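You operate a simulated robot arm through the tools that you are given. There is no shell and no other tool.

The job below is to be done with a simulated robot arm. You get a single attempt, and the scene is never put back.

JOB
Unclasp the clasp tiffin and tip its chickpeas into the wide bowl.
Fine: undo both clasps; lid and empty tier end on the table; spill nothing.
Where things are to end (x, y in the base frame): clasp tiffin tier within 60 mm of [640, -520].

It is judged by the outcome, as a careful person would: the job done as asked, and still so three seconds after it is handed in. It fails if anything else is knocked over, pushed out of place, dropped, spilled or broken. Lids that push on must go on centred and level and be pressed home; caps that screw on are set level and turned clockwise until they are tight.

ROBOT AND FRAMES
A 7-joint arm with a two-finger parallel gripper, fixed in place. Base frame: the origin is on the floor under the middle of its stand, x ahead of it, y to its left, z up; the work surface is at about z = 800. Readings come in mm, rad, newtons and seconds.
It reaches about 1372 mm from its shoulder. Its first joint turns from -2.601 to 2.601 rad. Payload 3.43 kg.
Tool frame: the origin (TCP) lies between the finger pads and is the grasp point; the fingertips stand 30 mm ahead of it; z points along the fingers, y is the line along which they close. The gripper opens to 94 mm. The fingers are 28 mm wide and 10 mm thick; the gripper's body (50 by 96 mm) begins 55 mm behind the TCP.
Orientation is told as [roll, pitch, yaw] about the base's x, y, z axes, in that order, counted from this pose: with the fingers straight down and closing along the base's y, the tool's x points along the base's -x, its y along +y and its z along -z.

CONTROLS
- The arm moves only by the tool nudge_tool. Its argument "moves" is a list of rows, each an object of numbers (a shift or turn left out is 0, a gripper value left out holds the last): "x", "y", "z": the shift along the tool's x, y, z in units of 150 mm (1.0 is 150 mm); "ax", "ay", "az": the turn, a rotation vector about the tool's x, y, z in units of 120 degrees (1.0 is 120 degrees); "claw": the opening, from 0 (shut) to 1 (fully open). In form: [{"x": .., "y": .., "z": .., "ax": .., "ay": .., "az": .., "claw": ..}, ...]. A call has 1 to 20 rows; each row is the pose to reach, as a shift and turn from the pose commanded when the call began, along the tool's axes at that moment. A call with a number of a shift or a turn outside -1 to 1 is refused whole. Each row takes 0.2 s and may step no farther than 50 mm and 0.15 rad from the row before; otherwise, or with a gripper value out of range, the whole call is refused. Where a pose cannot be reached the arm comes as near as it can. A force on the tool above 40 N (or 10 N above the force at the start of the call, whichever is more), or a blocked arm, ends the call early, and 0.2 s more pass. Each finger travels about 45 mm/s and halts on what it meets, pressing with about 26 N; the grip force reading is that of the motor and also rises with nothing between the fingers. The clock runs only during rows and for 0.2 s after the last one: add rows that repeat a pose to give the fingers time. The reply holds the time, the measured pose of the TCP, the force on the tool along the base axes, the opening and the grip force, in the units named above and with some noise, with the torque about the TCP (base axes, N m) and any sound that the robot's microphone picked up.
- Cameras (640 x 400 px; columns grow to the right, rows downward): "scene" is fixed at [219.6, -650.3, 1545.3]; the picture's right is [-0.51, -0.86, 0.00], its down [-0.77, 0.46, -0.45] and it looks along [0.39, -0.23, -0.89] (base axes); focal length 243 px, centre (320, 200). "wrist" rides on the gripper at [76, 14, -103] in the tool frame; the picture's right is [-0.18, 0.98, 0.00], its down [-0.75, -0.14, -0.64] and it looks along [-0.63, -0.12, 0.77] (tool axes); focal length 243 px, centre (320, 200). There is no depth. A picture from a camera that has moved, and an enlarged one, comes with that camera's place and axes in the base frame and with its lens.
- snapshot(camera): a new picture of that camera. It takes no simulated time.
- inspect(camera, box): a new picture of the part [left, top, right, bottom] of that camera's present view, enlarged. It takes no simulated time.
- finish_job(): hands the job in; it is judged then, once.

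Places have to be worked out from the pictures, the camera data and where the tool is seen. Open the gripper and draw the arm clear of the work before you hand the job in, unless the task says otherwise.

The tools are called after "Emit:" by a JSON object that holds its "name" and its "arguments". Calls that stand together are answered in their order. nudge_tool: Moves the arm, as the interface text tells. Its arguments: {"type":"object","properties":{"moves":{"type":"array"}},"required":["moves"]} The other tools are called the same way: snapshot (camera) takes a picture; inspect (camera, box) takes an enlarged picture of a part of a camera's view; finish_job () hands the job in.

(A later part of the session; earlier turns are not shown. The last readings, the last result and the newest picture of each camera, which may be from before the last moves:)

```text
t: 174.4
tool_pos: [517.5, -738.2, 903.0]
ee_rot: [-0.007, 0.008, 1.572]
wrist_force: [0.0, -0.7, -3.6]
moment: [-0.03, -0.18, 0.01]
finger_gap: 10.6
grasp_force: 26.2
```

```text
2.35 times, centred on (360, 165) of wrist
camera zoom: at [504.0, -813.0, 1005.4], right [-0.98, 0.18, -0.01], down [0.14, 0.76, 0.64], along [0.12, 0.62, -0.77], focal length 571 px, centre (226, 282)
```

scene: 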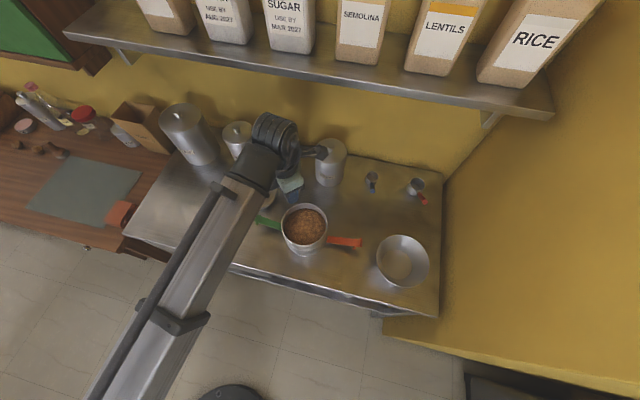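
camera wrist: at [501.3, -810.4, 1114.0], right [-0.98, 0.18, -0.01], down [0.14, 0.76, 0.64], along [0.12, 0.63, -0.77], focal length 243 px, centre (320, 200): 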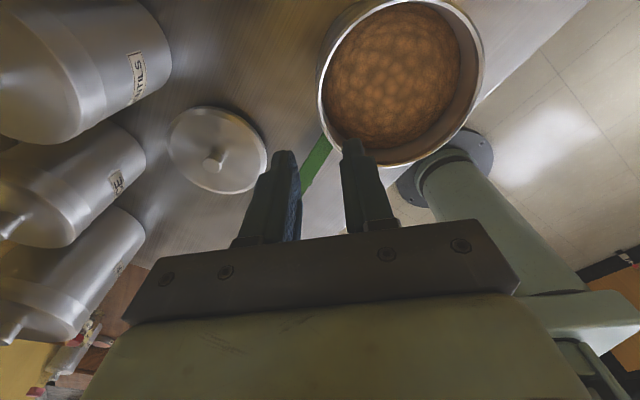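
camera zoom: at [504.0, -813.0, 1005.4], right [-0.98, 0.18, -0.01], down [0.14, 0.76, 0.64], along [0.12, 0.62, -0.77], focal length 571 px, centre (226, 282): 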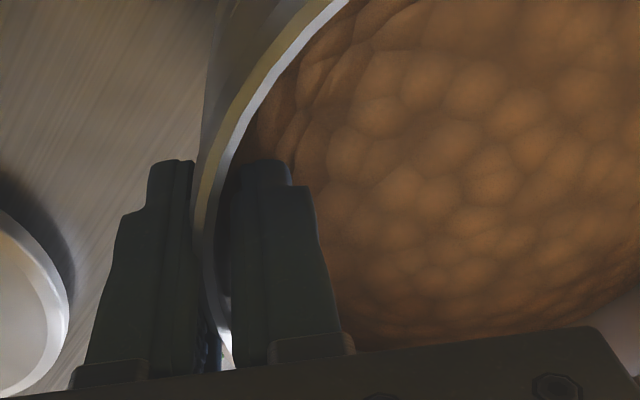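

The wrist carries only about 3.6 N, and the view shows the upper container separating from a lower base ring that keeps the clasps. I'll keep lifting slowly to confirm.

Emit:
{"name": "nudge_tool", "arguments": {"moves": [{"z": -0.006}, {"z": -0.015}, {"z": -0.028}, {"z": -0.042}, {"z": -0.056}, {"z": -0.07}, {"z": -0.083}, {"z": -0.094}, {"z": -0.1}, {"z": -0.1}, {"z": -0.1}]}}

Emit:
{"name": "inspect", "arguments": {"camera": "scene", "box": [260, 190, 360, 265]}}

Emit:
{"name": "inspect", "arguments": {"camera": "wrist", "box": [240, 80, 480, 250]}}

```text
t: 176.8
tool_pos: [520.2, -738.5, 919.0]
ee_rot: [-0.004, 0.008, 1.573]
wrist_force: [0.2, -0.3, -3.6]
moment: [0.01, -0.18, -0.04]
finger_gap: 10.6
grasp_force: 26.2
```

```text
5.33 times, centred on (310, 228) of scene
camera zoom: at [219.6, -650.3, 1545.3], right [-0.51, -0.86, 0.0], down [-0.77, 0.46, -0.45], along [0.39, -0.23, -0.89], focal length 1296 px, centre (373, 53)
```

zoom: 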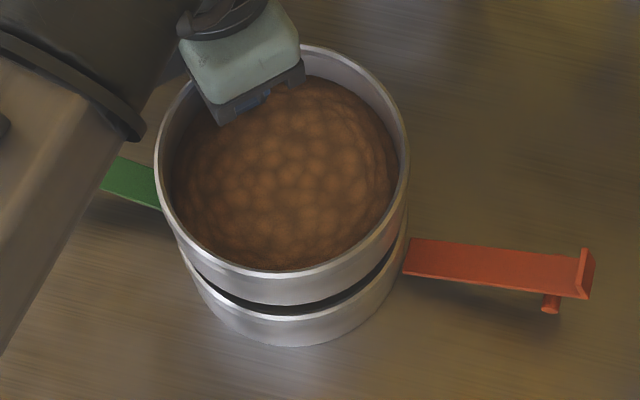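

```text
2.35 times, centred on (360, 165) of wrist
camera zoom: at [504.5, -813.4, 1020.8], right [-0.98, 0.18, -0.01], down [0.14, 0.76, 0.64], along [0.12, 0.62, -0.77], focal length 571 px, centre (226, 282)
```

zoom: 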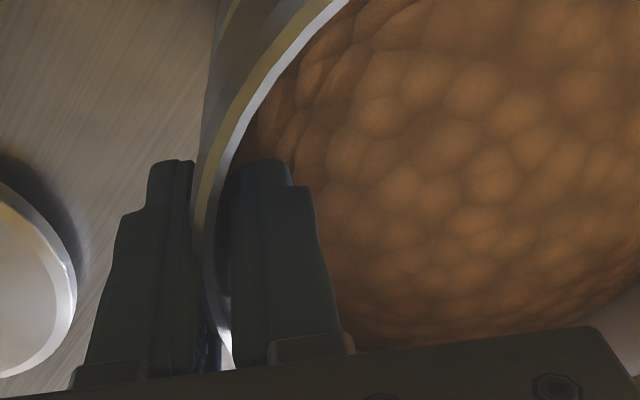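

Confirmed: the tier (about 0.37 kg with its chickpeas) lifts cleanly off a lower section that keeps the clasps, and it hangs level. I'll lift it well clear.

Emit:
{"name": "nudge_tool", "arguments": {"moves": [{"z": -0.008}, {"z": -0.025}, {"z": -0.05}, {"z": -0.085}, {"z": -0.125}, {"z": -0.17}, {"z": -0.22}, {"z": -0.27}, {"z": -0.32}, {"z": -0.37}, {"z": -0.415}, {"z": -0.455}, {"z": -0.49}, {"z": -0.515}, {"z": -0.53}, {"z": -0.54}, {"z": -0.54}]}}

Emit:
{"name": "snapshot", "arguments": {"camera": "scene"}}

Emit:
{"name": "inspect", "arguments": {"camera": "scene", "box": [240, 170, 370, 275]}}

Emit:
{"name": "snapshot", "arguments": {"camera": "wrist"}}

```text
t: 180.4
tool_pos: [518.7, -738.7, 998.3]
ee_rot: [-0.005, 0.01, 1.571]
wrist_force: [0.4, -0.4, -2.6]
moment: [0.02, -0.2, 0.01]
finger_gap: 10.8
grasp_force: 25.6
```

```text
taken
```

scene: 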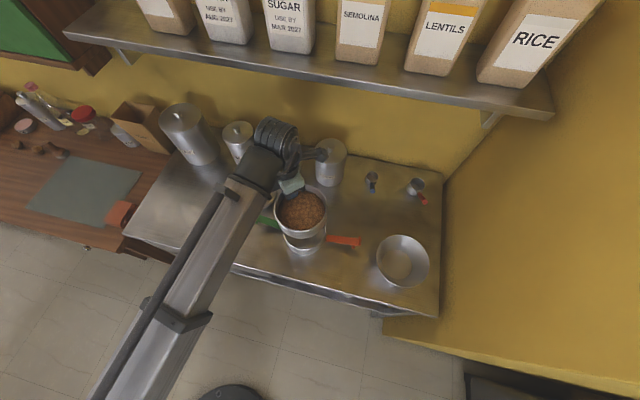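

```text
3.81 times, centred on (305, 222) of scene
camera zoom: at [219.6, -650.3, 1545.3], right [-0.51, -0.86, 0.0], down [-0.77, 0.46, -0.45], along [0.39, -0.23, -0.89], focal length 926 px, centre (377, 114)
```

zoom: 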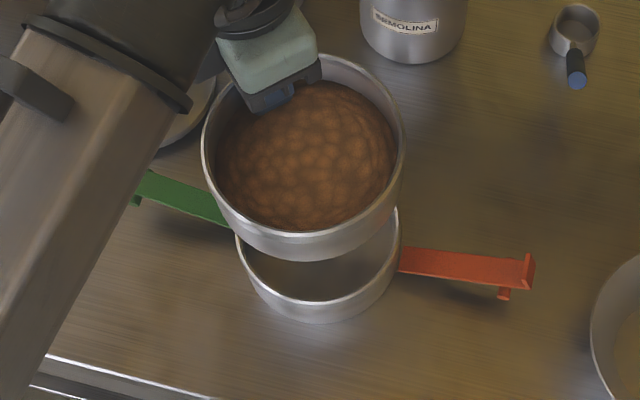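

```text
taken
camera wrist: at [503.9, -812.7, 1101.4], right [-0.98, 0.18, -0.01], down [0.14, 0.76, 0.64], along [0.12, 0.62, -0.77], focal length 243 px, centre (320, 200)
```

wrist: 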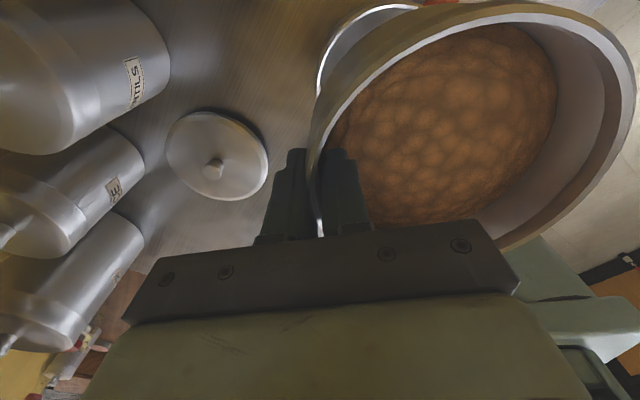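

The tier hangs level with its heap undisturbed; below it is just an empty base section with the clasps. I'll carry it smoothly towards the bowl, turning towards the pour yaw on the way.

Emit:
{"name": "nudge_tool", "arguments": {"moves": [{"x": 0.008, "y": 0.005, "az": 0.002}, {"x": 0.03, "y": 0.02, "az": 0.01}, {"x": 0.065, "y": 0.044, "az": 0.021}, {"x": 0.111, "y": 0.075, "az": 0.036}, {"x": 0.167, "y": 0.113, "az": 0.054}, {"x": 0.23, "y": 0.155, "az": 0.074}, {"x": 0.3, "y": 0.202, "az": 0.096}, {"x": 0.373, "y": 0.252, "az": 0.12}, {"x": 0.449, "y": 0.303, "az": 0.144}, {"x": 0.526, "y": 0.355, "az": 0.169}, {"x": 0.602, "y": 0.406, "az": 0.193}, {"x": 0.675, "y": 0.456, "az": 0.217}, {"x": 0.745, "y": 0.503, "az": 0.239}, {"x": 0.808, "y": 0.545, "az": 0.259}, {"x": 0.864, "y": 0.583, "az": 0.277}, {"x": 0.91, "y": 0.614, "az": 0.292}, {"x": 0.945, "y": 0.638, "az": 0.303}, {"x": 0.967, "y": 0.653, "az": 0.31}, {"x": 0.975, "y": 0.658, "az": 0.3125}, {"x": 0.975, "y": 0.658, "az": 0.3125}]}}

Emit:
{"name": "snapshot", "arguments": {"camera": "scene"}}

Emit:
{"name": "snapshot", "arguments": {"camera": "wrist"}}

```text
t: 184.6
tool_pos: [420.6, -884.2, 998.4]
ee_rot: [-0.011, 0.004, 0.918]
wrist_force: [-0.5, 0.9, -2.3]
moment: [-0.09, -0.16, 0.01]
finger_gap: 10.9
grasp_force: 26.3
```

```text
taken
```

scene: 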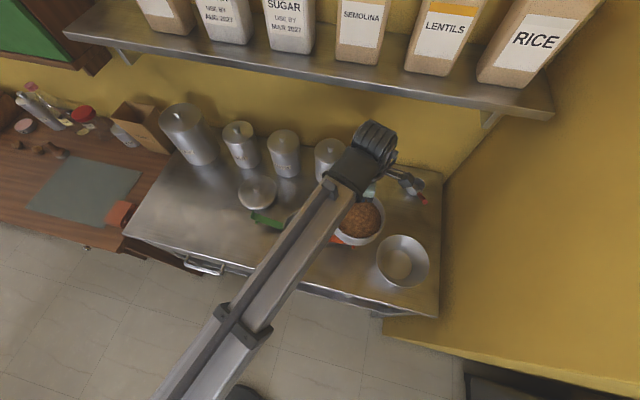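

```text
taken
camera wrist: at [361.4, -934.4, 1101.8], right [-0.67, 0.74, -0.01], down [0.57, 0.52, 0.64], along [0.48, 0.42, -0.77], focal length 243 px, centre (320, 200)
```

wrist: 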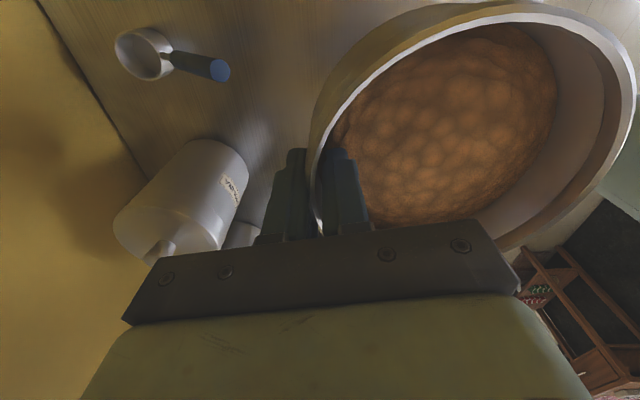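

Stable in the grip. Second leg to the pre-pour position.

Emit:
{"name": "nudge_tool", "arguments": {"moves": [{"x": 0.008, "y": 0.0, "z": 0.003, "az": 0.002}, {"x": 0.031, "y": -0.001, "z": 0.011, "az": 0.01}, {"x": 0.067, "y": -0.003, "z": 0.023, "az": 0.021}, {"x": 0.114, "y": -0.004, "z": 0.04, "az": 0.036}, {"x": 0.171, "y": -0.007, "z": 0.059, "az": 0.054}, {"x": 0.236, "y": -0.009, "z": 0.082, "az": 0.074}, {"x": 0.307, "y": -0.012, "z": 0.107, "az": 0.096}, {"x": 0.383, "y": -0.015, "z": 0.133, "az": 0.12}, {"x": 0.461, "y": -0.018, "z": 0.16, "az": 0.144}, {"x": 0.539, "y": -0.021, "z": 0.187, "az": 0.169}, {"x": 0.617, "y": -0.024, "z": 0.214, "az": 0.193}, {"x": 0.693, "y": -0.027, "z": 0.24, "az": 0.217}, {"x": 0.764, "y": -0.03, "z": 0.265, "az": 0.239}, {"x": 0.829, "y": -0.032, "z": 0.288, "az": 0.259}, {"x": 0.886, "y": -0.035, "z": 0.307, "az": 0.277}, {"x": 0.933, "y": -0.036, "z": 0.324, "az": 0.292}, {"x": 0.969, "y": -0.038, "z": 0.336, "az": 0.303}, {"x": 0.992, "y": -0.039, "z": 0.344, "az": 0.31}, {"x": 1.0, "y": -0.039, "z": 0.347, "az": 0.3125}, {"x": 1.0, "y": -0.039, "z": 0.347, "az": 0.3125}]}}

Emit:
{"name": "snapshot", "arguments": {"camera": "scene"}}

Emit:
{"name": "snapshot", "arguments": {"camera": "wrist"}}

```text
t: 188.8
tool_pos: [333.4, -1007.1, 948.3]
ee_rot: [-0.01, -0.004, 0.262]
wrist_force: [1.2, -0.3, -3.1]
moment: [-0.2, -0.05, 0.0]
finger_gap: 10.7
grasp_force: 25.7
```

```text
taken
```

scene: 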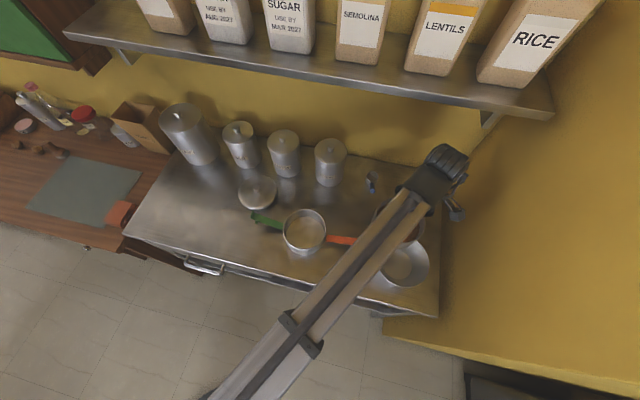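

```text
taken
camera wrist: at [255.9, -1011.8, 1050.3], right [-0.08, 1.0, -0.01], down [0.76, 0.07, 0.65], along [0.64, 0.04, -0.76], focal length 243 px, centre (320, 200)
```

wrist: 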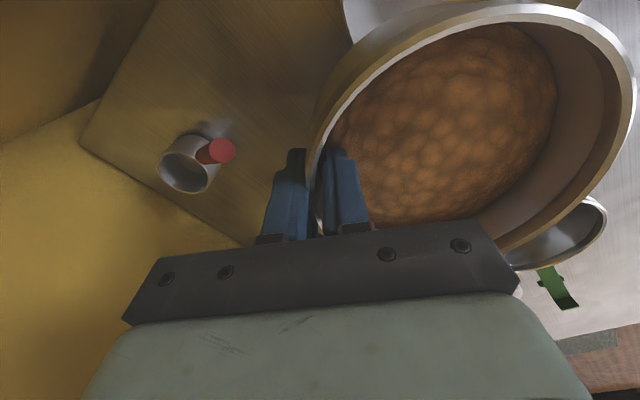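

I'm at the pre-pour spot, left of the bowl, with the contents level. I'll tilt 40° about the lip here (the fill is shallow enough not to reach the lip yet), then check before sliding over the bowl.

Emit:
{"name": "nudge_tool", "arguments": {"moves": [{"y": -0.003, "z": -0.03, "ax": 0.0167}, {"y": -0.005, "z": -0.074, "ax": 0.0417}, {"y": -0.004, "z": -0.133, "ax": 0.075}, {"y": 0.001, "z": -0.193, "ax": 0.108}, {"y": 0.011, "z": -0.251, "ax": 0.142}, {"y": 0.024, "z": -0.309, "ax": 0.175}, {"y": 0.041, "z": -0.366, "ax": 0.208}, {"y": 0.063, "z": -0.422, "ax": 0.242}, {"y": 0.063, "z": -0.422, "ax": 0.242}]}}

Emit:
{"name": "snapshot", "arguments": {"camera": "scene"}}

Emit:
{"name": "snapshot", "arguments": {"camera": "wrist"}}

```text
t: 190.8
tool_pos: [330.1, -996.6, 1011.0]
ee_rot: [-0.517, -0.002, 0.263]
wrist_force: [0.3, 0.5, -3.1]
moment: [-0.14, -0.02, -0.01]
finger_gap: 10.6
grasp_force: 25.8
```

```text
taken
```

scene: 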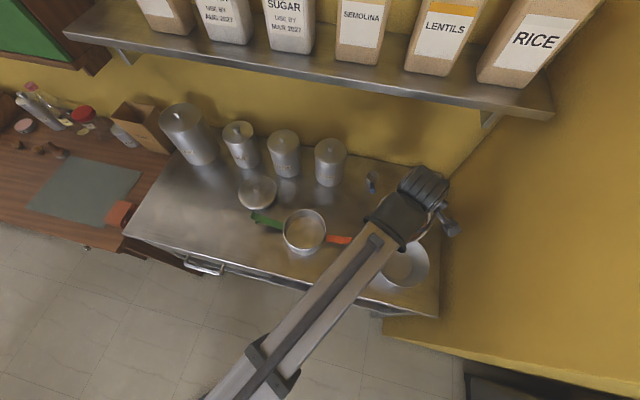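

```text
taken
camera wrist: at [240.0, -955.3, 1093.8], right [-0.04, 0.87, -0.49], down [0.68, 0.38, 0.63], along [0.74, -0.3, -0.61], focal length 243 px, centre (320, 200)
```

wrist: 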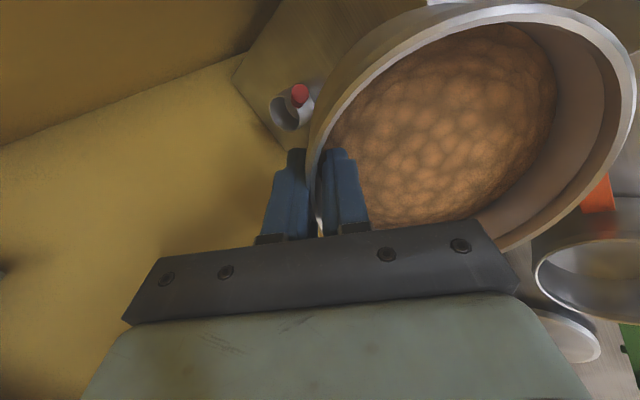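

At 30° the contents haven't moved. Before tilting more I'll bring the lip over the bowl (slightly left of centre, clear of the right wall).

Emit:
{"name": "nudge_tool", "arguments": {"moves": [{"x": 0.005, "y": -0.002, "z": 0.005}, {"x": 0.02, "y": -0.008, "z": 0.018}, {"x": 0.043, "y": -0.017, "z": 0.039}, {"x": 0.074, "y": -0.03, "z": 0.066}, {"x": 0.11, "y": -0.044, "z": 0.099}, {"x": 0.15, "y": -0.06, "z": 0.134}, {"x": 0.19, "y": -0.077, "z": 0.17}, {"x": 0.23, "y": -0.093, "z": 0.206}, {"x": 0.267, "y": -0.108, "z": 0.239}, {"x": 0.3, "y": -0.121, "z": 0.269}, {"x": 0.328, "y": -0.132, "z": 0.294}, {"x": 0.348, "y": -0.14, "z": 0.312}, {"x": 0.362, "y": -0.146, "z": 0.325}, {"x": 0.367, "y": -0.148, "z": 0.329}, {"x": 0.367, "y": -0.148, "z": 0.329}]}}

Emit:
{"name": "snapshot", "arguments": {"camera": "scene"}}

Emit:
{"name": "inspect", "arguments": {"camera": "scene", "box": [330, 140, 480, 300]}}

Emit:
{"name": "snapshot", "arguments": {"camera": "wrist"}}

```text
t: 194.0
tool_pos: [288.9, -1054.1, 978.0]
ee_rot: [-0.517, -0.001, 0.262]
wrist_force: [0.2, 0.7, -1.7]
moment: [-0.12, -0.02, -0.03]
finger_gap: 10.8
grasp_force: 26.3
```

```text
taken
```

scene: 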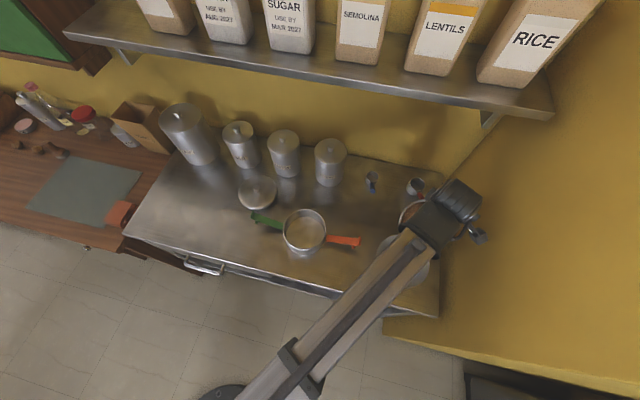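

```text
2.50 times, centred on (405, 220) of scene
camera zoom: at [219.6, -650.3, 1545.3], right [-0.51, -0.86, 0.0], down [-0.77, 0.46, -0.45], along [0.39, -0.23, -0.89], focal length 608 px, centre (108, 150)
```

zoom: 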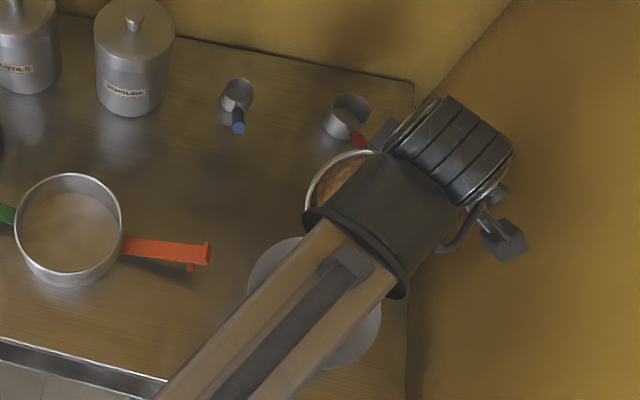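

```text
taken
camera wrist: at [198.8, -1012.6, 1060.8], right [-0.04, 0.87, -0.49], down [0.68, 0.38, 0.63], along [0.74, -0.3, -0.61], focal length 243 px, centre (320, 200)
```

wrist: 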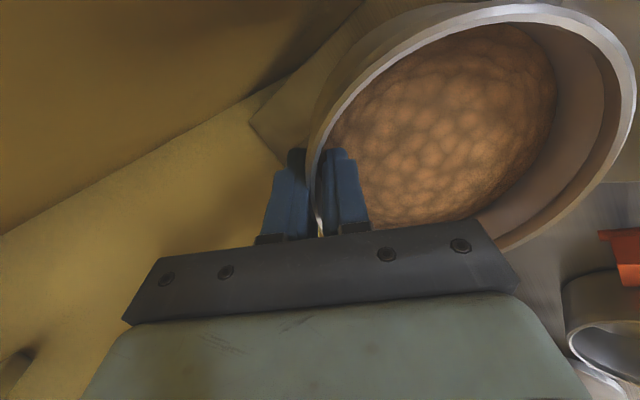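

The lip is at about (258, -941, 927), over the bowl (centre (234, -931), rim z ≈ 862). I'll tilt on to 60° while lowering the lip towards the bowl, then look.

Emit:
{"name": "nudge_tool", "arguments": {"moves": [{"y": 0.0045, "z": -0.017, "ax": 0.0167}, {"y": 0.0137, "z": -0.041, "ax": 0.0417}, {"y": 0.026, "z": -0.066, "ax": 0.0667}, {"y": 0.039, "z": -0.091, "ax": 0.0917}, {"y": 0.055, "z": -0.115, "ax": 0.1167}, {"y": 0.0745, "z": -0.139, "ax": 0.1417}, {"y": 0.095, "z": -0.164, "ax": 0.1667}, {"y": 0.118, "z": -0.187, "ax": 0.1917}, {"y": 0.143, "z": -0.209, "ax": 0.2167}, {"y": 0.1615, "z": -0.224, "ax": 0.2333}, {"y": 0.18, "z": -0.238, "ax": 0.25}, {"y": 0.18, "z": -0.238, "ax": 0.25}]}}

Emit:
{"name": "snapshot", "arguments": {"camera": "wrist"}}

Emit:
{"name": "inspect", "arguments": {"camera": "scene", "box": [330, 140, 480, 300]}}

```text
t: 196.6
tool_pos: [277.8, -1014.8, 997.1]
ee_rot: [-1.041, -0.002, 0.264]
wrist_force: [-0.4, 1.3, -2.7]
moment: [-0.03, -0.02, 0.03]
finger_gap: 10.4
grasp_force: 26.8
```

```text
taken
camera wrist: at [179.7, -941.2, 1036.0], right [0.05, 0.53, -0.85], down [0.6, 0.66, 0.45], along [0.8, -0.53, -0.28], focal length 243 px, centre (320, 200)
```

wrist: 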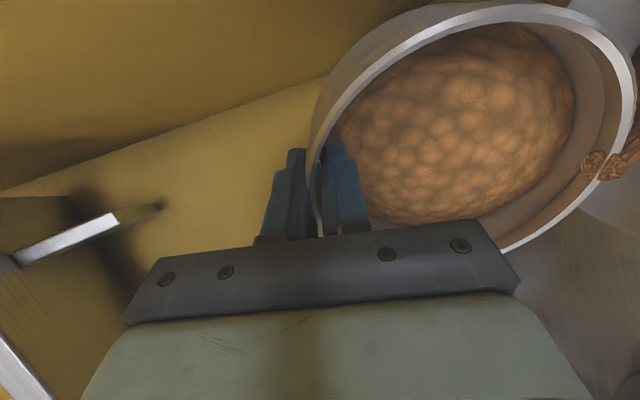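

```text
2.50 times, centred on (405, 220) of scene
camera zoom: at [219.6, -650.3, 1545.3], right [-0.51, -0.86, 0.0], down [-0.77, 0.46, -0.45], along [0.39, -0.23, -0.89], focal length 608 px, centre (108, 150)
```

zoom: 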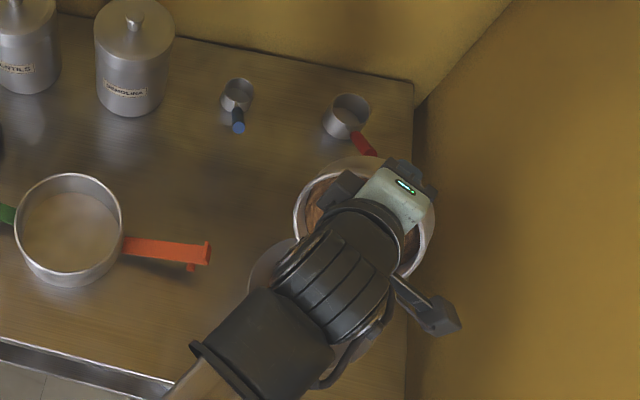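

Chickpeas are starting to leave the lip. I'll zoom in to check they land in the bowl.

Emit:
{"name": "inspect", "arguments": {"camera": "wrist", "box": [520, 80, 640, 240]}}

Emit:
{"name": "inspect", "arguments": {"camera": "scene", "box": [365, 205, 445, 300]}}

```text
2.50 times, centred on (580, 160) of wrist
camera zoom: at [179.7, -941.2, 1036.0], right [0.05, 0.53, -0.85], down [0.6, 0.66, 0.45], along [0.8, -0.53, -0.28], focal length 606 px, centre (-330, 300)
```

zoom: 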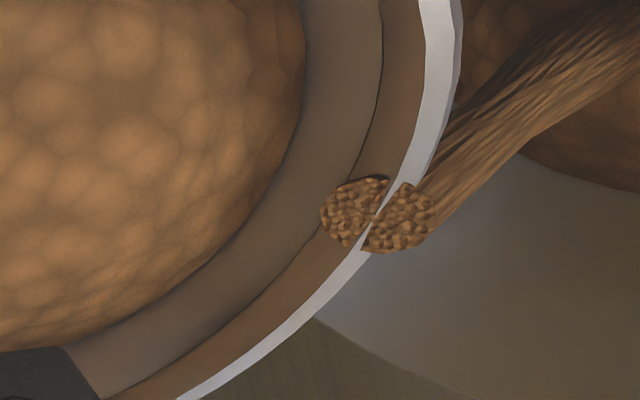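

```text
4.21 times, centred on (405, 252) of scene
camera zoom: at [219.6, -650.3, 1545.3], right [-0.51, -0.86, 0.0], down [-0.77, 0.46, -0.45], along [0.39, -0.23, -0.89], focal length 1023 px, centre (-38, -21)
```

zoom: 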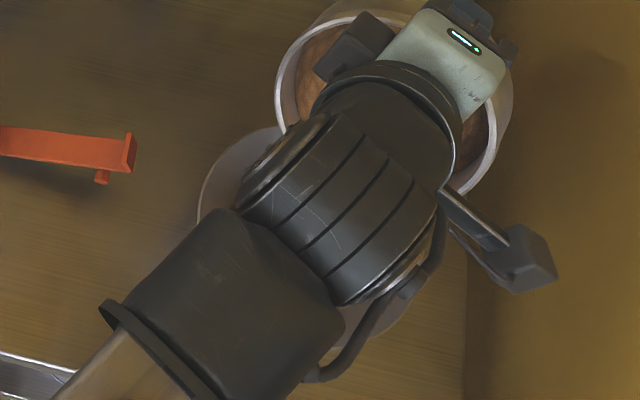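

The stream falls from the lip right into the bowl. I'll hold this tilt for a moment to let it run.

Emit:
{"name": "nudge_tool", "arguments": {"moves": [{"x": 0}, {"x": 0}, {"x": 0}, {"x": 0}, {"x": 0}, {"x": 0}, {"x": 0}, {"x": 0}, {"x": 0}, {"x": 0}]}}

Emit:
{"name": "snapshot", "arguments": {"camera": "wrist"}}

Emit:
{"name": "inspect", "arguments": {"camera": "scene", "box": [350, 180, 460, 300]}}

```text
t: 198.8
tool_pos: [277.1, -1014.2, 996.5]
ee_rot: [-1.039, -0.002, 0.262]
wrist_force: [-0.6, 0.3, -2.7]
moment: [-0.03, 0.0, 0.01]
finger_gap: 10.6
grasp_force: 25.6
```

```text
taken
camera wrist: at [179.7, -941.2, 1036.2], right [0.05, 0.53, -0.85], down [0.6, 0.66, 0.45], along [0.8, -0.53, -0.28], focal length 243 px, centre (320, 200)
```

wrist: 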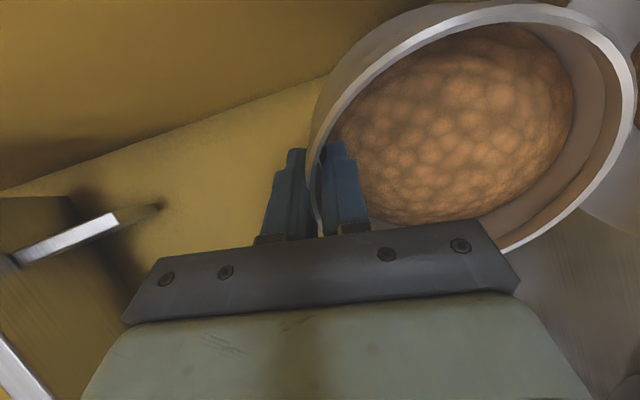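

```text
3.33 times, centred on (405, 240) of scene
camera zoom: at [219.6, -650.3, 1545.3], right [-0.51, -0.86, 0.0], down [-0.77, 0.46, -0.45], along [0.39, -0.23, -0.89], focal length 810 px, centre (37, 67)
```

zoom: 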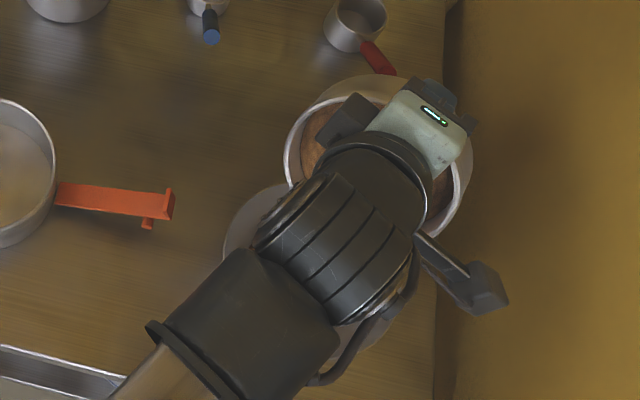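

The flow settles at a given tilt, so more tilt is needed. I'll bring the lip nearer the bowl's centre and tilt another 15° slowly, lowering it slightly.

Emit:
{"name": "nudge_tool", "arguments": {"moves": [{"x": 0.007, "y": 0.006, "z": -0.022, "ax": 0.0125}, {"x": 0.014, "y": 0.012, "z": -0.044, "ax": 0.025}, {"x": 0.022, "y": 0.0185, "z": -0.067, "ax": 0.0375}, {"x": 0.029, "y": 0.026, "z": -0.089, "ax": 0.05}, {"x": 0.036, "y": 0.0345, "z": -0.111, "ax": 0.0625}, {"x": 0.043, "y": 0.043, "z": -0.134, "ax": 0.075}, {"x": 0.05, "y": 0.052, "z": -0.156, "ax": 0.0875}, {"x": 0.058, "y": 0.062, "z": -0.178, "ax": 0.1}, {"x": 0.065, "y": 0.072, "z": -0.2, "ax": 0.1125}, {"x": 0.072, "y": 0.083, "z": -0.222, "ax": 0.125}, {"x": 0.072, "y": 0.083, "z": -0.222, "ax": 0.125}]}}

Emit:
{"name": "snapshot", "arguments": {"camera": "wrist"}}

Emit:
{"name": "inspect", "arguments": {"camera": "scene", "box": [350, 180, 460, 300]}}

```text
t: 201.2
tool_pos: [258.8, -982.5, 1002.5]
ee_rot: [-1.304, -0.002, 0.262]
wrist_force: [-0.2, -0.4, -2.5]
moment: [0.03, 0.01, 0.02]
finger_gap: 10.6
grasp_force: 26.2
```

```text
taken
camera wrist: at [158.5, -902.6, 1015.9], right [0.11, 0.3, -0.95], down [0.58, 0.76, 0.31], along [0.81, -0.58, -0.09], focal length 243 px, centre (320, 200)
```

wrist: 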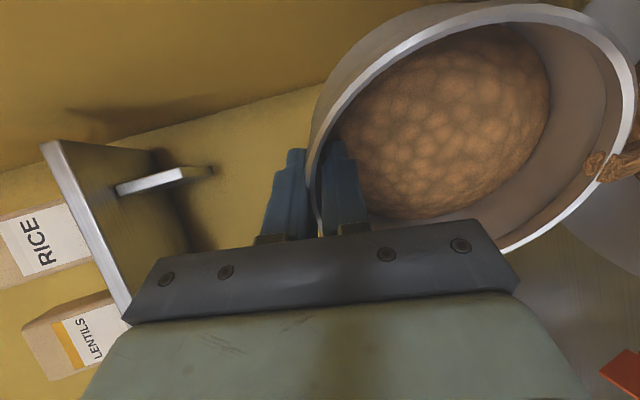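

```text
3.33 times, centred on (405, 240) of scene
camera zoom: at [219.6, -650.3, 1545.3], right [-0.51, -0.86, 0.0], down [-0.77, 0.46, -0.45], along [0.39, -0.23, -0.89], focal length 810 px, centre (37, 67)
```

zoom: 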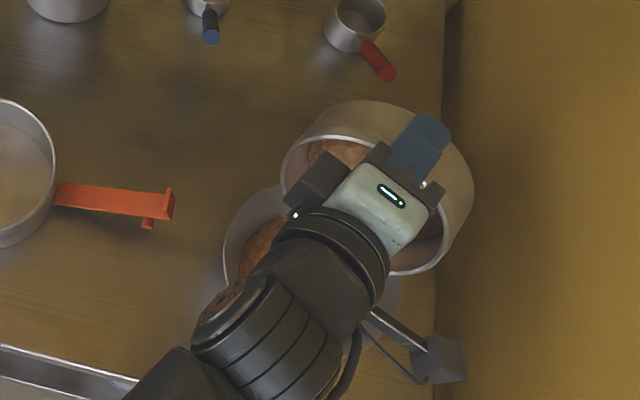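

At 75° the flow continues into the bowl. Another 15°, with a short hold.

Emit:
{"name": "nudge_tool", "arguments": {"moves": [{"x": 0}, {"x": 0}, {"x": 0}, {"y": -0.002, "z": -0.022, "ax": 0.0125}, {"y": -0.0035, "z": -0.044, "ax": 0.025}, {"y": -0.0045, "z": -0.067, "ax": 0.0375}, {"y": -0.005, "z": -0.089, "ax": 0.05}, {"y": -0.0045, "z": -0.111, "ax": 0.0625}, {"y": -0.0037, "z": -0.134, "ax": 0.075}, {"y": -0.002, "z": -0.156, "ax": 0.0875}, {"y": 0.0, "z": -0.178, "ax": 0.1}, {"y": 0.0024, "z": -0.2, "ax": 0.1125}, {"y": 0.0055, "z": -0.222, "ax": 0.125}, {"y": 0.0055, "z": -0.222, "ax": 0.125}, {"y": 0.0055, "z": -0.222, "ax": 0.125}]}}

Emit:
{"name": "snapshot", "arguments": {"camera": "wrist"}}

Emit:
{"name": "inspect", "arguments": {"camera": "scene", "box": [350, 180, 460, 300]}}

```text
t: 204.4
tool_pos: [250.6, -952.1, 1010.4]
ee_rot: [-1.564, -0.005, 0.261]
wrist_force: [0.8, -0.6, -2.1]
moment: [0.07, 0.03, -0.02]
finger_gap: 10.4
grasp_force: 26.1
```

```text
taken
camera wrist: at [150.7, -872.0, 996.6], right [0.18, 0.05, -0.98], down [0.56, 0.81, 0.15], along [0.81, -0.58, 0.12], focal length 243 px, centre (320, 200)
```

wrist: 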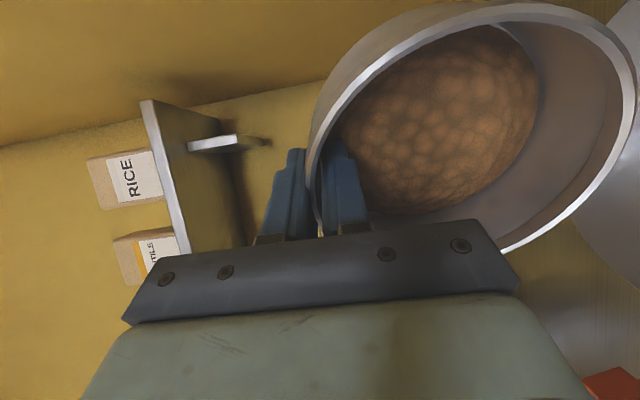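

```text
3.33 times, centred on (405, 240) of scene
camera zoom: at [219.6, -650.3, 1545.3], right [-0.51, -0.86, 0.0], down [-0.77, 0.46, -0.45], along [0.39, -0.23, -0.89], focal length 810 px, centre (37, 67)
```

zoom: 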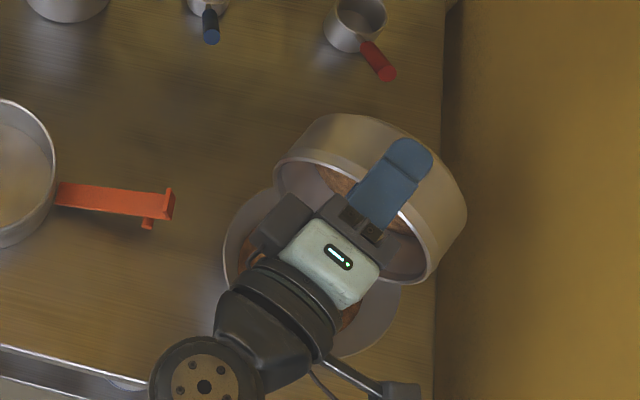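

At 90° part has been poured. Next 15°, through the region where the wrist is near its singular pose.

Emit:
{"name": "nudge_tool", "arguments": {"moves": [{"y": -0.002, "z": -0.022, "ax": 0.0125}, {"y": -0.0035, "z": -0.044, "ax": 0.025}, {"y": -0.0045, "z": -0.067, "ax": 0.0375}, {"y": -0.005, "z": -0.089, "ax": 0.05}, {"y": -0.0045, "z": -0.111, "ax": 0.0625}, {"y": -0.0037, "z": -0.134, "ax": 0.075}, {"y": -0.002, "z": -0.156, "ax": 0.0875}, {"y": 0.0, "z": -0.178, "ax": 0.1}, {"y": 0.0024, "z": -0.2, "ax": 0.1125}, {"y": 0.0055, "z": -0.222, "ax": 0.125}, {"y": 0.0055, "z": -0.222, "ax": 0.125}, {"y": 0.0055, "z": -0.222, "ax": 0.125}]}}

Emit:
{"name": "snapshot", "arguments": {"camera": "wrist"}}

Emit:
{"name": "inspect", "arguments": {"camera": "scene", "box": [350, 180, 460, 300]}}

```text
t: 207.0
tool_pos: [250.7, -941.8, 1035.2]
ee_rot: [-1.601, -0.006, 0.257]
wrist_force: [0.8, -0.7, -1.1]
moment: [0.07, 0.03, -0.01]
finger_gap: 10.4
grasp_force: 26.7
out of reach, approached as far as the arm can: row 1, 2, 3, 4, 5, 6, 7, 8, 9, 10, 11, 12
```

```text
taken
camera wrist: at [150.8, -861.1, 1017.1], right [0.19, 0.02, -0.98], down [0.56, 0.82, 0.13], along [0.8, -0.58, 0.14], focal length 243 px, centre (320, 200)
```

wrist: 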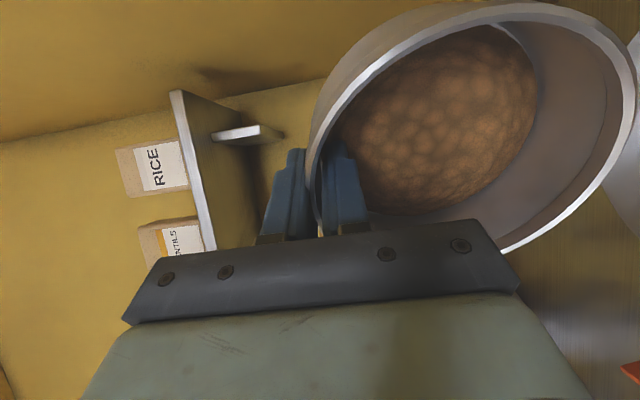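

```text
3.33 times, centred on (405, 240) of scene
camera zoom: at [219.6, -650.3, 1545.3], right [-0.51, -0.86, 0.0], down [-0.77, 0.46, -0.45], along [0.39, -0.23, -0.89], focal length 810 px, centre (37, 67)
```

zoom: 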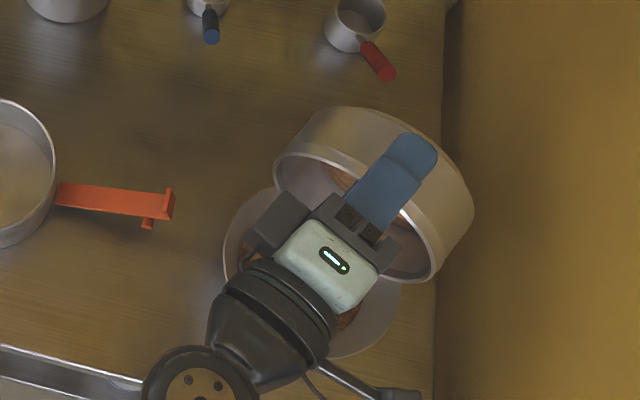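

The arm can't follow past about 92° here: it stalled with the lip still over the bowl and the remaining chickpeas holding in the tier. I'll look at the whole arm to understand the wrist pose.

Emit:
{"name": "snapshot", "arguments": {"camera": "scene"}}

Emit:
{"name": "inspect", "arguments": {"camera": "wrist", "box": [300, 0, 640, 260]}}

```text
taken
```

scene: 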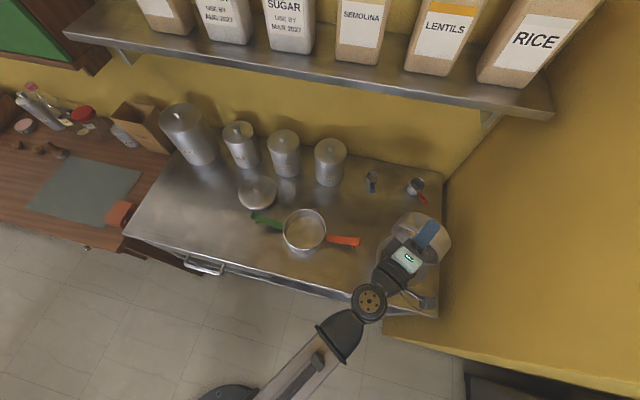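

```text
1.54 times, centred on (470, 130) of wrist
camera zoom: at [150.8, -861.1, 1017.1], right [0.19, 0.02, -0.98], down [0.56, 0.82, 0.13], along [0.8, -0.58, 0.14], focal length 373 px, centre (89, 308)
```

zoom: 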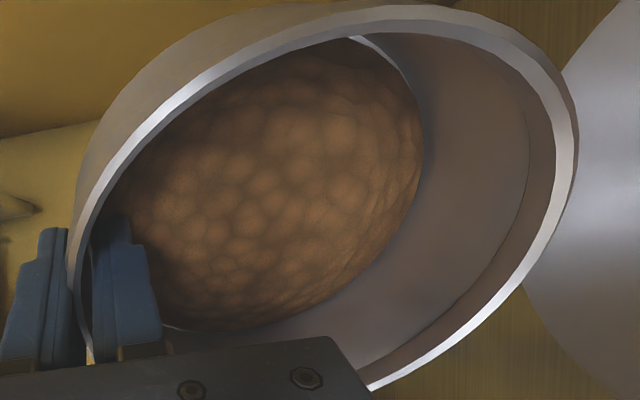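

The wrist joint has swung sideways near alignment with the forearm, which blocks it. The remaining chickpeas only move above 90°, so I'll back off to about 60°. From there I'll cross that region in larger steps, as in the rehearsal.

Emit:
{"name": "nudge_tool", "arguments": {"moves": [{"y": 0.006, "z": 0.044, "ax": -0.025}, {"y": 0.014, "z": 0.088, "ax": -0.05}, {"y": 0.025, "z": 0.131, "ax": -0.075}, {"y": 0.037, "z": 0.174, "ax": -0.1}, {"y": 0.052, "z": 0.216, "ax": -0.125}, {"y": 0.069, "z": 0.257, "ax": -0.15}, {"y": 0.088, "z": 0.297, "ax": -0.175}, {"y": 0.11, "z": 0.337, "ax": -0.2}, {"y": 0.133, "z": 0.375, "ax": -0.225}, {"y": 0.158, "z": 0.411, "ax": -0.25}, {"y": 0.158, "z": 0.411, "ax": -0.25}]}}

Emit:
{"name": "snapshot", "arguments": {"camera": "scene"}}

```text
t: 209.4
tool_pos: [264.8, -998.9, 1012.9]
ee_rot: [-1.077, -0.005, 0.258]
wrist_force: [0.0, -0.8, -1.6]
moment: [-0.02, -0.02, 0.01]
finger_gap: 10.8
grasp_force: 26.0
out of reach, approached as far as the arm can: row 1, 2, 3
```

```text
taken
```

scene: 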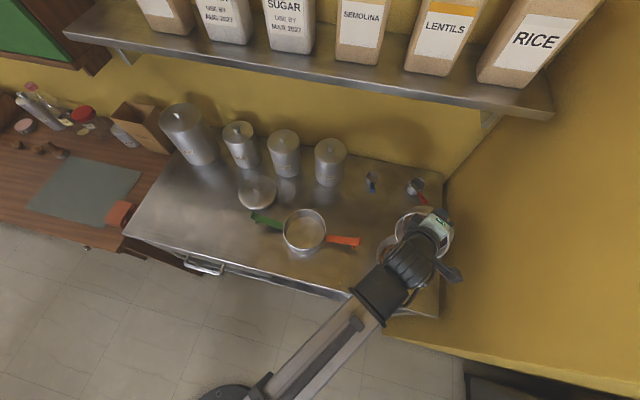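

Wrist is back in its good posture at 62°, with the lip at about (246, -929, 907) over the bowl. Now tilting on to about 118° in 8° steps.

Emit:
{"name": "nudge_tool", "arguments": {"moves": [{"y": -0.005, "z": -0.074, "ax": 0.0417}, {"y": 0.001, "z": -0.193, "ax": 0.1083}, {"y": 0.024, "z": -0.309, "ax": 0.175}, {"y": 0.063, "z": -0.422, "ax": 0.2417}, {"y": 0.116, "z": -0.528, "ax": 0.3083}, {"y": 0.184, "z": -0.625, "ax": 0.375}, {"y": 0.265, "z": -0.712, "ax": 0.4417}, {"y": 0.299, "z": -0.741, "ax": 0.4667}, {"y": 0.299, "z": -0.741, "ax": 0.4667}]}}

Emit:
{"name": "snapshot", "arguments": {"camera": "scene"}}

Emit:
{"name": "snapshot", "arguments": {"camera": "wrist"}}

```text
t: 211.4
tool_pos: [234.4, -885.7, 1027.3]
ee_rot: [-2.056, -0.005, 0.259]
wrist_force: [0.7, 0.3, -0.8]
moment: [0.07, 0.02, 0.02]
finger_gap: 10.6
grasp_force: 25.8
out of reach, approached as far as the arm can: row 4, 5
```

```text
taken
```

scene: 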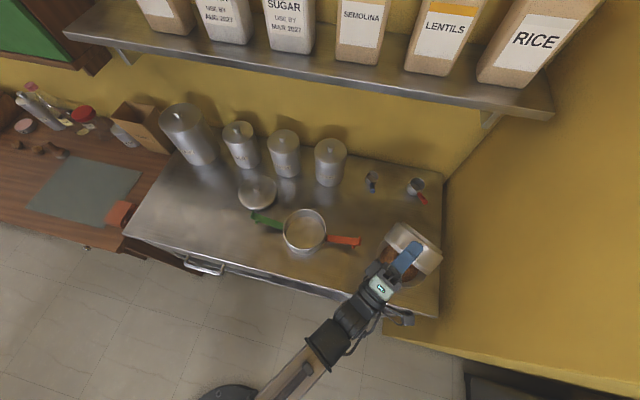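

```text
taken
camera wrist: at [140.0, -822.8, 966.3], right [0.3, -0.4, -0.87], down [0.57, 0.81, -0.17], along [0.77, -0.44, 0.47], focal length 243 px, centre (320, 200)
```

wrist: 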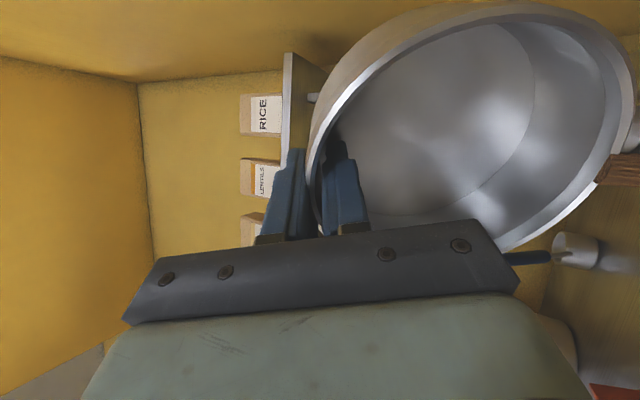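

It reached 118°, and the tier interior looks empty with the last of the stream leaving the lip. Holding a second, then checking the bowl and table for spills.

Emit:
{"name": "nudge_tool", "arguments": {"moves": [{"x": 0}, {"x": 0}, {"x": 0}, {"x": 0}, {"x": 0}, {"x": 0}, {"x": 0}]}}

Emit:
{"name": "snapshot", "arguments": {"camera": "wrist"}}

Emit:
{"name": "inspect", "arguments": {"camera": "scene", "box": [340, 180, 460, 310]}}

```text
t: 213.0
tool_pos: [235.4, -885.1, 1027.5]
ee_rot: [-2.055, -0.005, 0.257]
wrist_force: [-0.1, -0.1, -2.7]
moment: [0.08, 0.06, 0.02]
finger_gap: 10.5
grasp_force: 25.6
```

```text
taken
camera wrist: at [140.0, -822.8, 966.3], right [0.3, -0.39, -0.87], down [0.57, 0.81, -0.17], along [0.77, -0.44, 0.46], focal length 243 px, centre (320, 200)
```

wrist: 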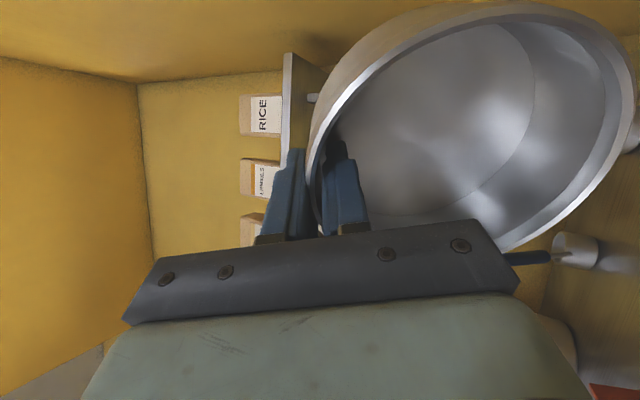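

```text
3.08 times, centred on (400, 245) of scene
camera zoom: at [219.6, -650.3, 1545.3], right [-0.51, -0.86, 0.0], down [-0.77, 0.46, -0.45], along [0.39, -0.23, -0.89], focal length 748 px, centre (74, 62)
```

zoom: 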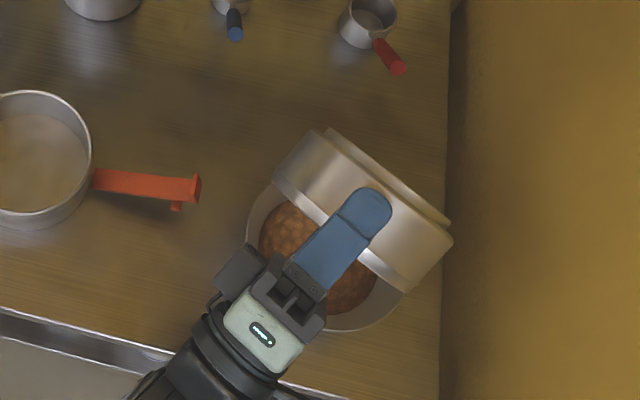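

The tier is empty, the chickpeas lie in the bowl and nothing is spilled. Now I'll rise, ease left and rotate back upright about the TCP, keeping the empty tier above the bowl rim.

Emit:
{"name": "nudge_tool", "arguments": {"moves": [{"x": -0.01, "y": -0.03, "z": 0.002, "ax": -0.01}, {"x": -0.03, "y": -0.08, "z": 0.005, "ax": -0.03}, {"x": -0.055, "y": -0.13, "z": 0.008, "ax": -0.06}, {"x": -0.08, "y": -0.18, "z": 0.01, "ax": -0.1}, {"x": -0.105, "y": -0.23, "z": 0.013, "ax": -0.15}, {"x": -0.13, "y": -0.28, "z": 0.016, "ax": -0.21}, {"x": -0.155, "y": -0.325, "z": 0.018, "ax": -0.27}, {"x": -0.18, "y": -0.365, "z": 0.02, "ax": -0.33}, {"x": -0.2, "y": -0.4, "z": 0.022, "ax": -0.39}, {"x": -0.21, "y": -0.425, "z": 0.024, "ax": -0.45}, {"x": -0.221, "y": -0.439, "z": 0.025, "ax": -0.51}, {"x": -0.221, "y": -0.439, "z": 0.025, "ax": -0.57}, {"x": -0.221, "y": -0.439, "z": 0.025, "ax": -0.63}, {"x": -0.221, "y": -0.439, "z": 0.025, "ax": -0.69}, {"x": -0.221, "y": -0.439, "z": 0.025, "ax": -0.75}, {"x": -0.221, "y": -0.439, "z": 0.025, "ax": -0.81}, {"x": -0.221, "y": -0.439, "z": 0.025, "ax": -0.87}, {"x": -0.221, "y": -0.439, "z": 0.025, "ax": -0.93}, {"x": -0.221, "y": -0.439, "z": 0.025, "ax": -0.981}, {"x": -0.221, "y": -0.439, "z": 0.025, "ax": -0.981}]}}

Emit:
{"name": "snapshot", "arguments": {"camera": "scene"}}

Emit:
{"name": "snapshot", "arguments": {"camera": "wrist"}}

```text
t: 217.2
tool_pos: [258.2, -845.2, 1099.2]
ee_rot: [0.003, -0.267, 0.256]
wrist_force: [0.0, -0.5, -1.3]
moment: [-0.08, 0.0, -0.03]
finger_gap: 10.4
grasp_force: 25.4
out of reach, approached as far as the arm can: row 6, 7, 8, 9, 10, 11, 12, 13, 14, 15, 16, 17, 18, 19, 20
```

```text
taken
```

scene: 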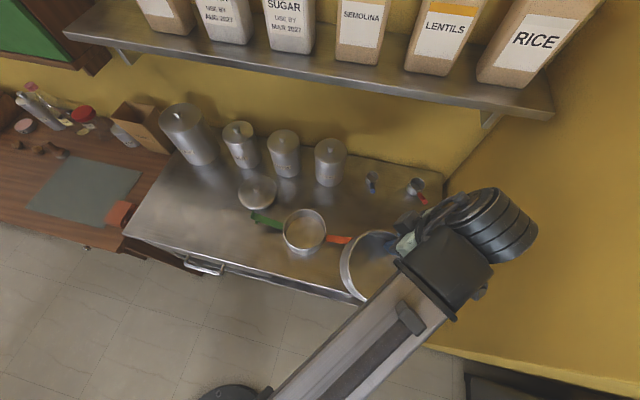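

```text
taken
camera wrist: at [157.7, -857.6, 1177.4], right [-0.08, 1.0, 0.05], down [0.58, 0.0, 0.82], along [0.81, 0.09, -0.57], focal length 243 px, centre (320, 200)
```

wrist: 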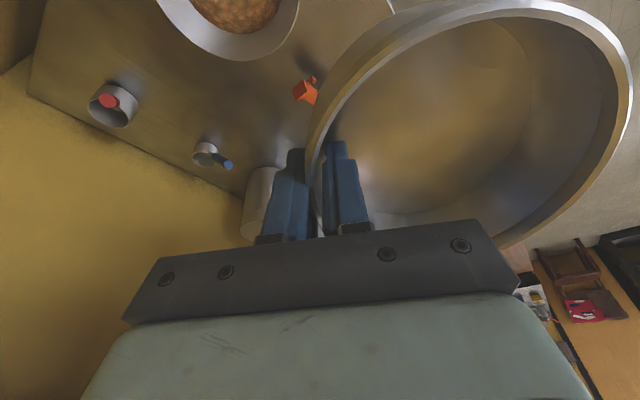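

The empty tier came back nearly upright, but the wrist went the wrong way through its singular region: it's stuck 15° off level with a joint at its limit. The tier is empty and clear of everything, so I'll tilt back up the same way to unwind it.

Emit:
{"name": "nudge_tool", "arguments": {"moves": [{"ax": 0.03}, {"ax": 0.08}, {"ax": 0.14}, {"ax": 0.2}, {"ax": 0.26}, {"ax": 0.32}, {"ax": 0.38}, {"ax": 0.44}, {"ax": 0.5}, {"ax": 0.56}, {"ax": 0.62}, {"ax": 0.68}, {"ax": 0.74}, {"ax": 0.8}, {"ax": 0.86}, {"ax": 0.91}, {"ax": 0.94}, {"ax": 0.95}, {"ax": 0.95}]}}

Emit:
{"name": "snapshot", "arguments": {"camera": "scene"}}

```text
t: 221.2
tool_pos: [257.5, -846.7, 1097.3]
ee_rot: [-1.989, -0.266, 0.257]
wrist_force: [0.4, 0.0, -1.2]
moment: [0.07, 0.05, 0.01]
finger_gap: 10.5
grasp_force: 26.1
out of reach, approached as far as the arm can: row 9, 10, 11, 12, 13
```

```text
taken
```

scene: 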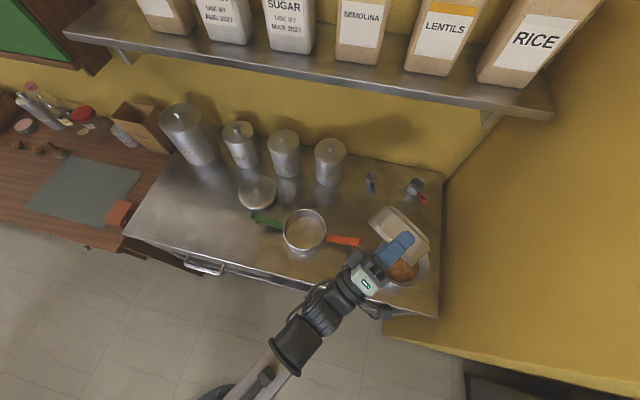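

Now at 114° with a 15° sideways error. I'll correct the orientation and go to the pose from which the rehearsal return succeeded (256.7, -834.4, 1023, tilt 120°).

Emit:
{"name": "nudge_tool", "arguments": {"moves": [{"x": 0.005, "y": 0.015, "z": -0.01, "ax": 0.002, "ay": -0.002, "az": -0.004}, {"x": 0.015, "y": 0.05, "z": -0.033, "ax": 0.007, "ay": -0.006, "az": -0.014}, {"x": 0.03, "y": 0.105, "z": -0.07, "ax": 0.014, "ay": -0.013, "az": -0.03}, {"x": 0.048, "y": 0.17, "z": -0.112, "ax": 0.022, "ay": -0.021, "az": -0.048}, {"x": 0.067, "y": 0.238, "z": -0.157, "ax": 0.031, "ay": -0.03, "az": -0.068}, {"x": 0.085, "y": 0.302, "z": -0.2, "ax": 0.04, "ay": -0.038, "az": -0.086}, {"x": 0.1, "y": 0.355, "z": -0.235, "ax": 0.047, "ay": -0.045, "az": -0.101}, {"x": 0.11, "y": 0.39, "z": -0.258, "ax": 0.051, "ay": -0.049, "az": -0.111}, {"x": 0.115, "y": 0.408, "z": -0.27, "ax": 0.0535, "ay": -0.0516, "az": -0.116}, {"x": 0.115, "y": 0.408, "z": -0.27, "ax": 0.0535, "ay": -0.0516, "az": -0.116}]}}

Emit:
{"name": "snapshot", "arguments": {"camera": "scene"}}

```text
t: 223.4
tool_pos: [297.1, -823.8, 1039.9]
ee_rot: [-2.069, -0.058, 0.181]
wrist_force: [0.0, 0.4, -2.3]
moment: [0.1, 0.04, -0.02]
finger_gap: 10.6
grasp_force: 25.9
out of reach, approached as far as the arm can: row 3, 4, 5, 6, 7, 8, 9, 10
```

```text
taken
```

scene: 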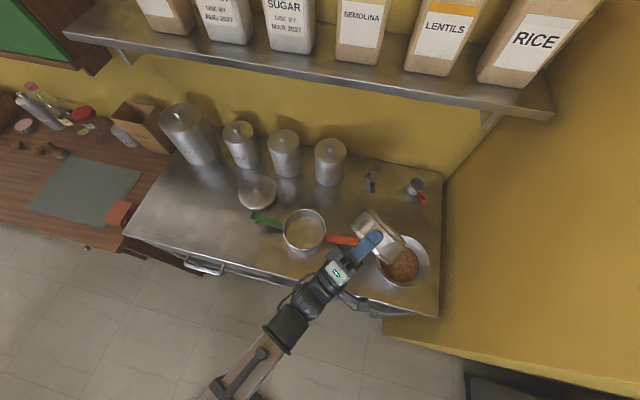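

This matches a forearm-roll joint near its limit. To unwind it, the tool should swing to the right of the forearm line and then come down, so I'll yaw about -35° while tilted, raising a little for clearance.

Emit:
{"name": "nudge_tool", "arguments": {"moves": [{"y": -0.01, "z": 0.005, "ax": 0.0, "ay": 0.004, "az": -0.002}, {"y": -0.03, "z": 0.016, "ax": 0.001, "ay": 0.015, "az": -0.008}, {"y": -0.06, "z": 0.033, "ax": 0.002, "ay": 0.033, "az": -0.018}, {"y": -0.095, "z": 0.052, "ax": 0.004, "ay": 0.056, "az": -0.03}, {"y": -0.13, "z": 0.07, "ax": 0.005, "ay": 0.083, "az": -0.045}, {"y": -0.165, "z": 0.09, "ax": 0.007, "ay": 0.113, "az": -0.061}, {"y": -0.2, "z": 0.108, "ax": 0.009, "ay": 0.143, "az": -0.078}, {"y": -0.235, "z": 0.127, "ax": 0.011, "ay": 0.173, "az": -0.094}, {"y": -0.265, "z": 0.143, "ax": 0.013, "ay": 0.2, "az": -0.109}, {"y": -0.29, "z": 0.157, "ax": 0.015, "ay": 0.223, "az": -0.121}, {"y": -0.31, "z": 0.168, "ax": 0.016, "ay": 0.241, "az": -0.131}, {"y": -0.322, "z": 0.175, "ax": 0.017, "ay": 0.252, "az": -0.137}, {"y": -0.328, "z": 0.178, "ax": 0.017, "ay": 0.2565, "az": -0.139}, {"y": -0.328, "z": 0.178, "ax": 0.017, "ay": 0.2565, "az": -0.139}]}}

Emit:
{"name": "snapshot", "arguments": {"camera": "scene"}}

```text
t: 226.4
tool_pos: [292.3, -825.4, 1094.6]
ee_rot: [-2.066, -0.059, -0.431]
wrist_force: [0.1, 0.6, -2.1]
moment: [0.09, -0.02, 0.0]
finger_gap: 10.5
grasp_force: 26.0
```

```text
taken
```

scene: 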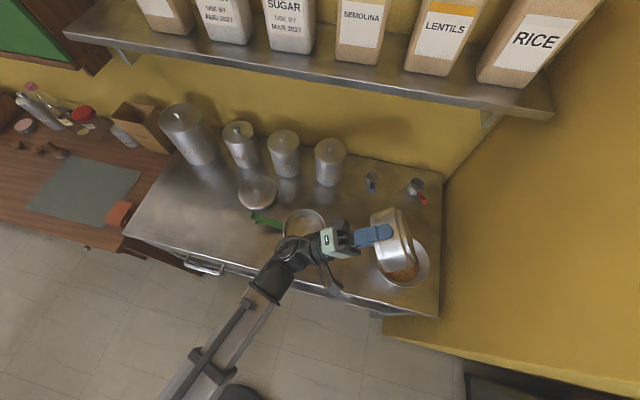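

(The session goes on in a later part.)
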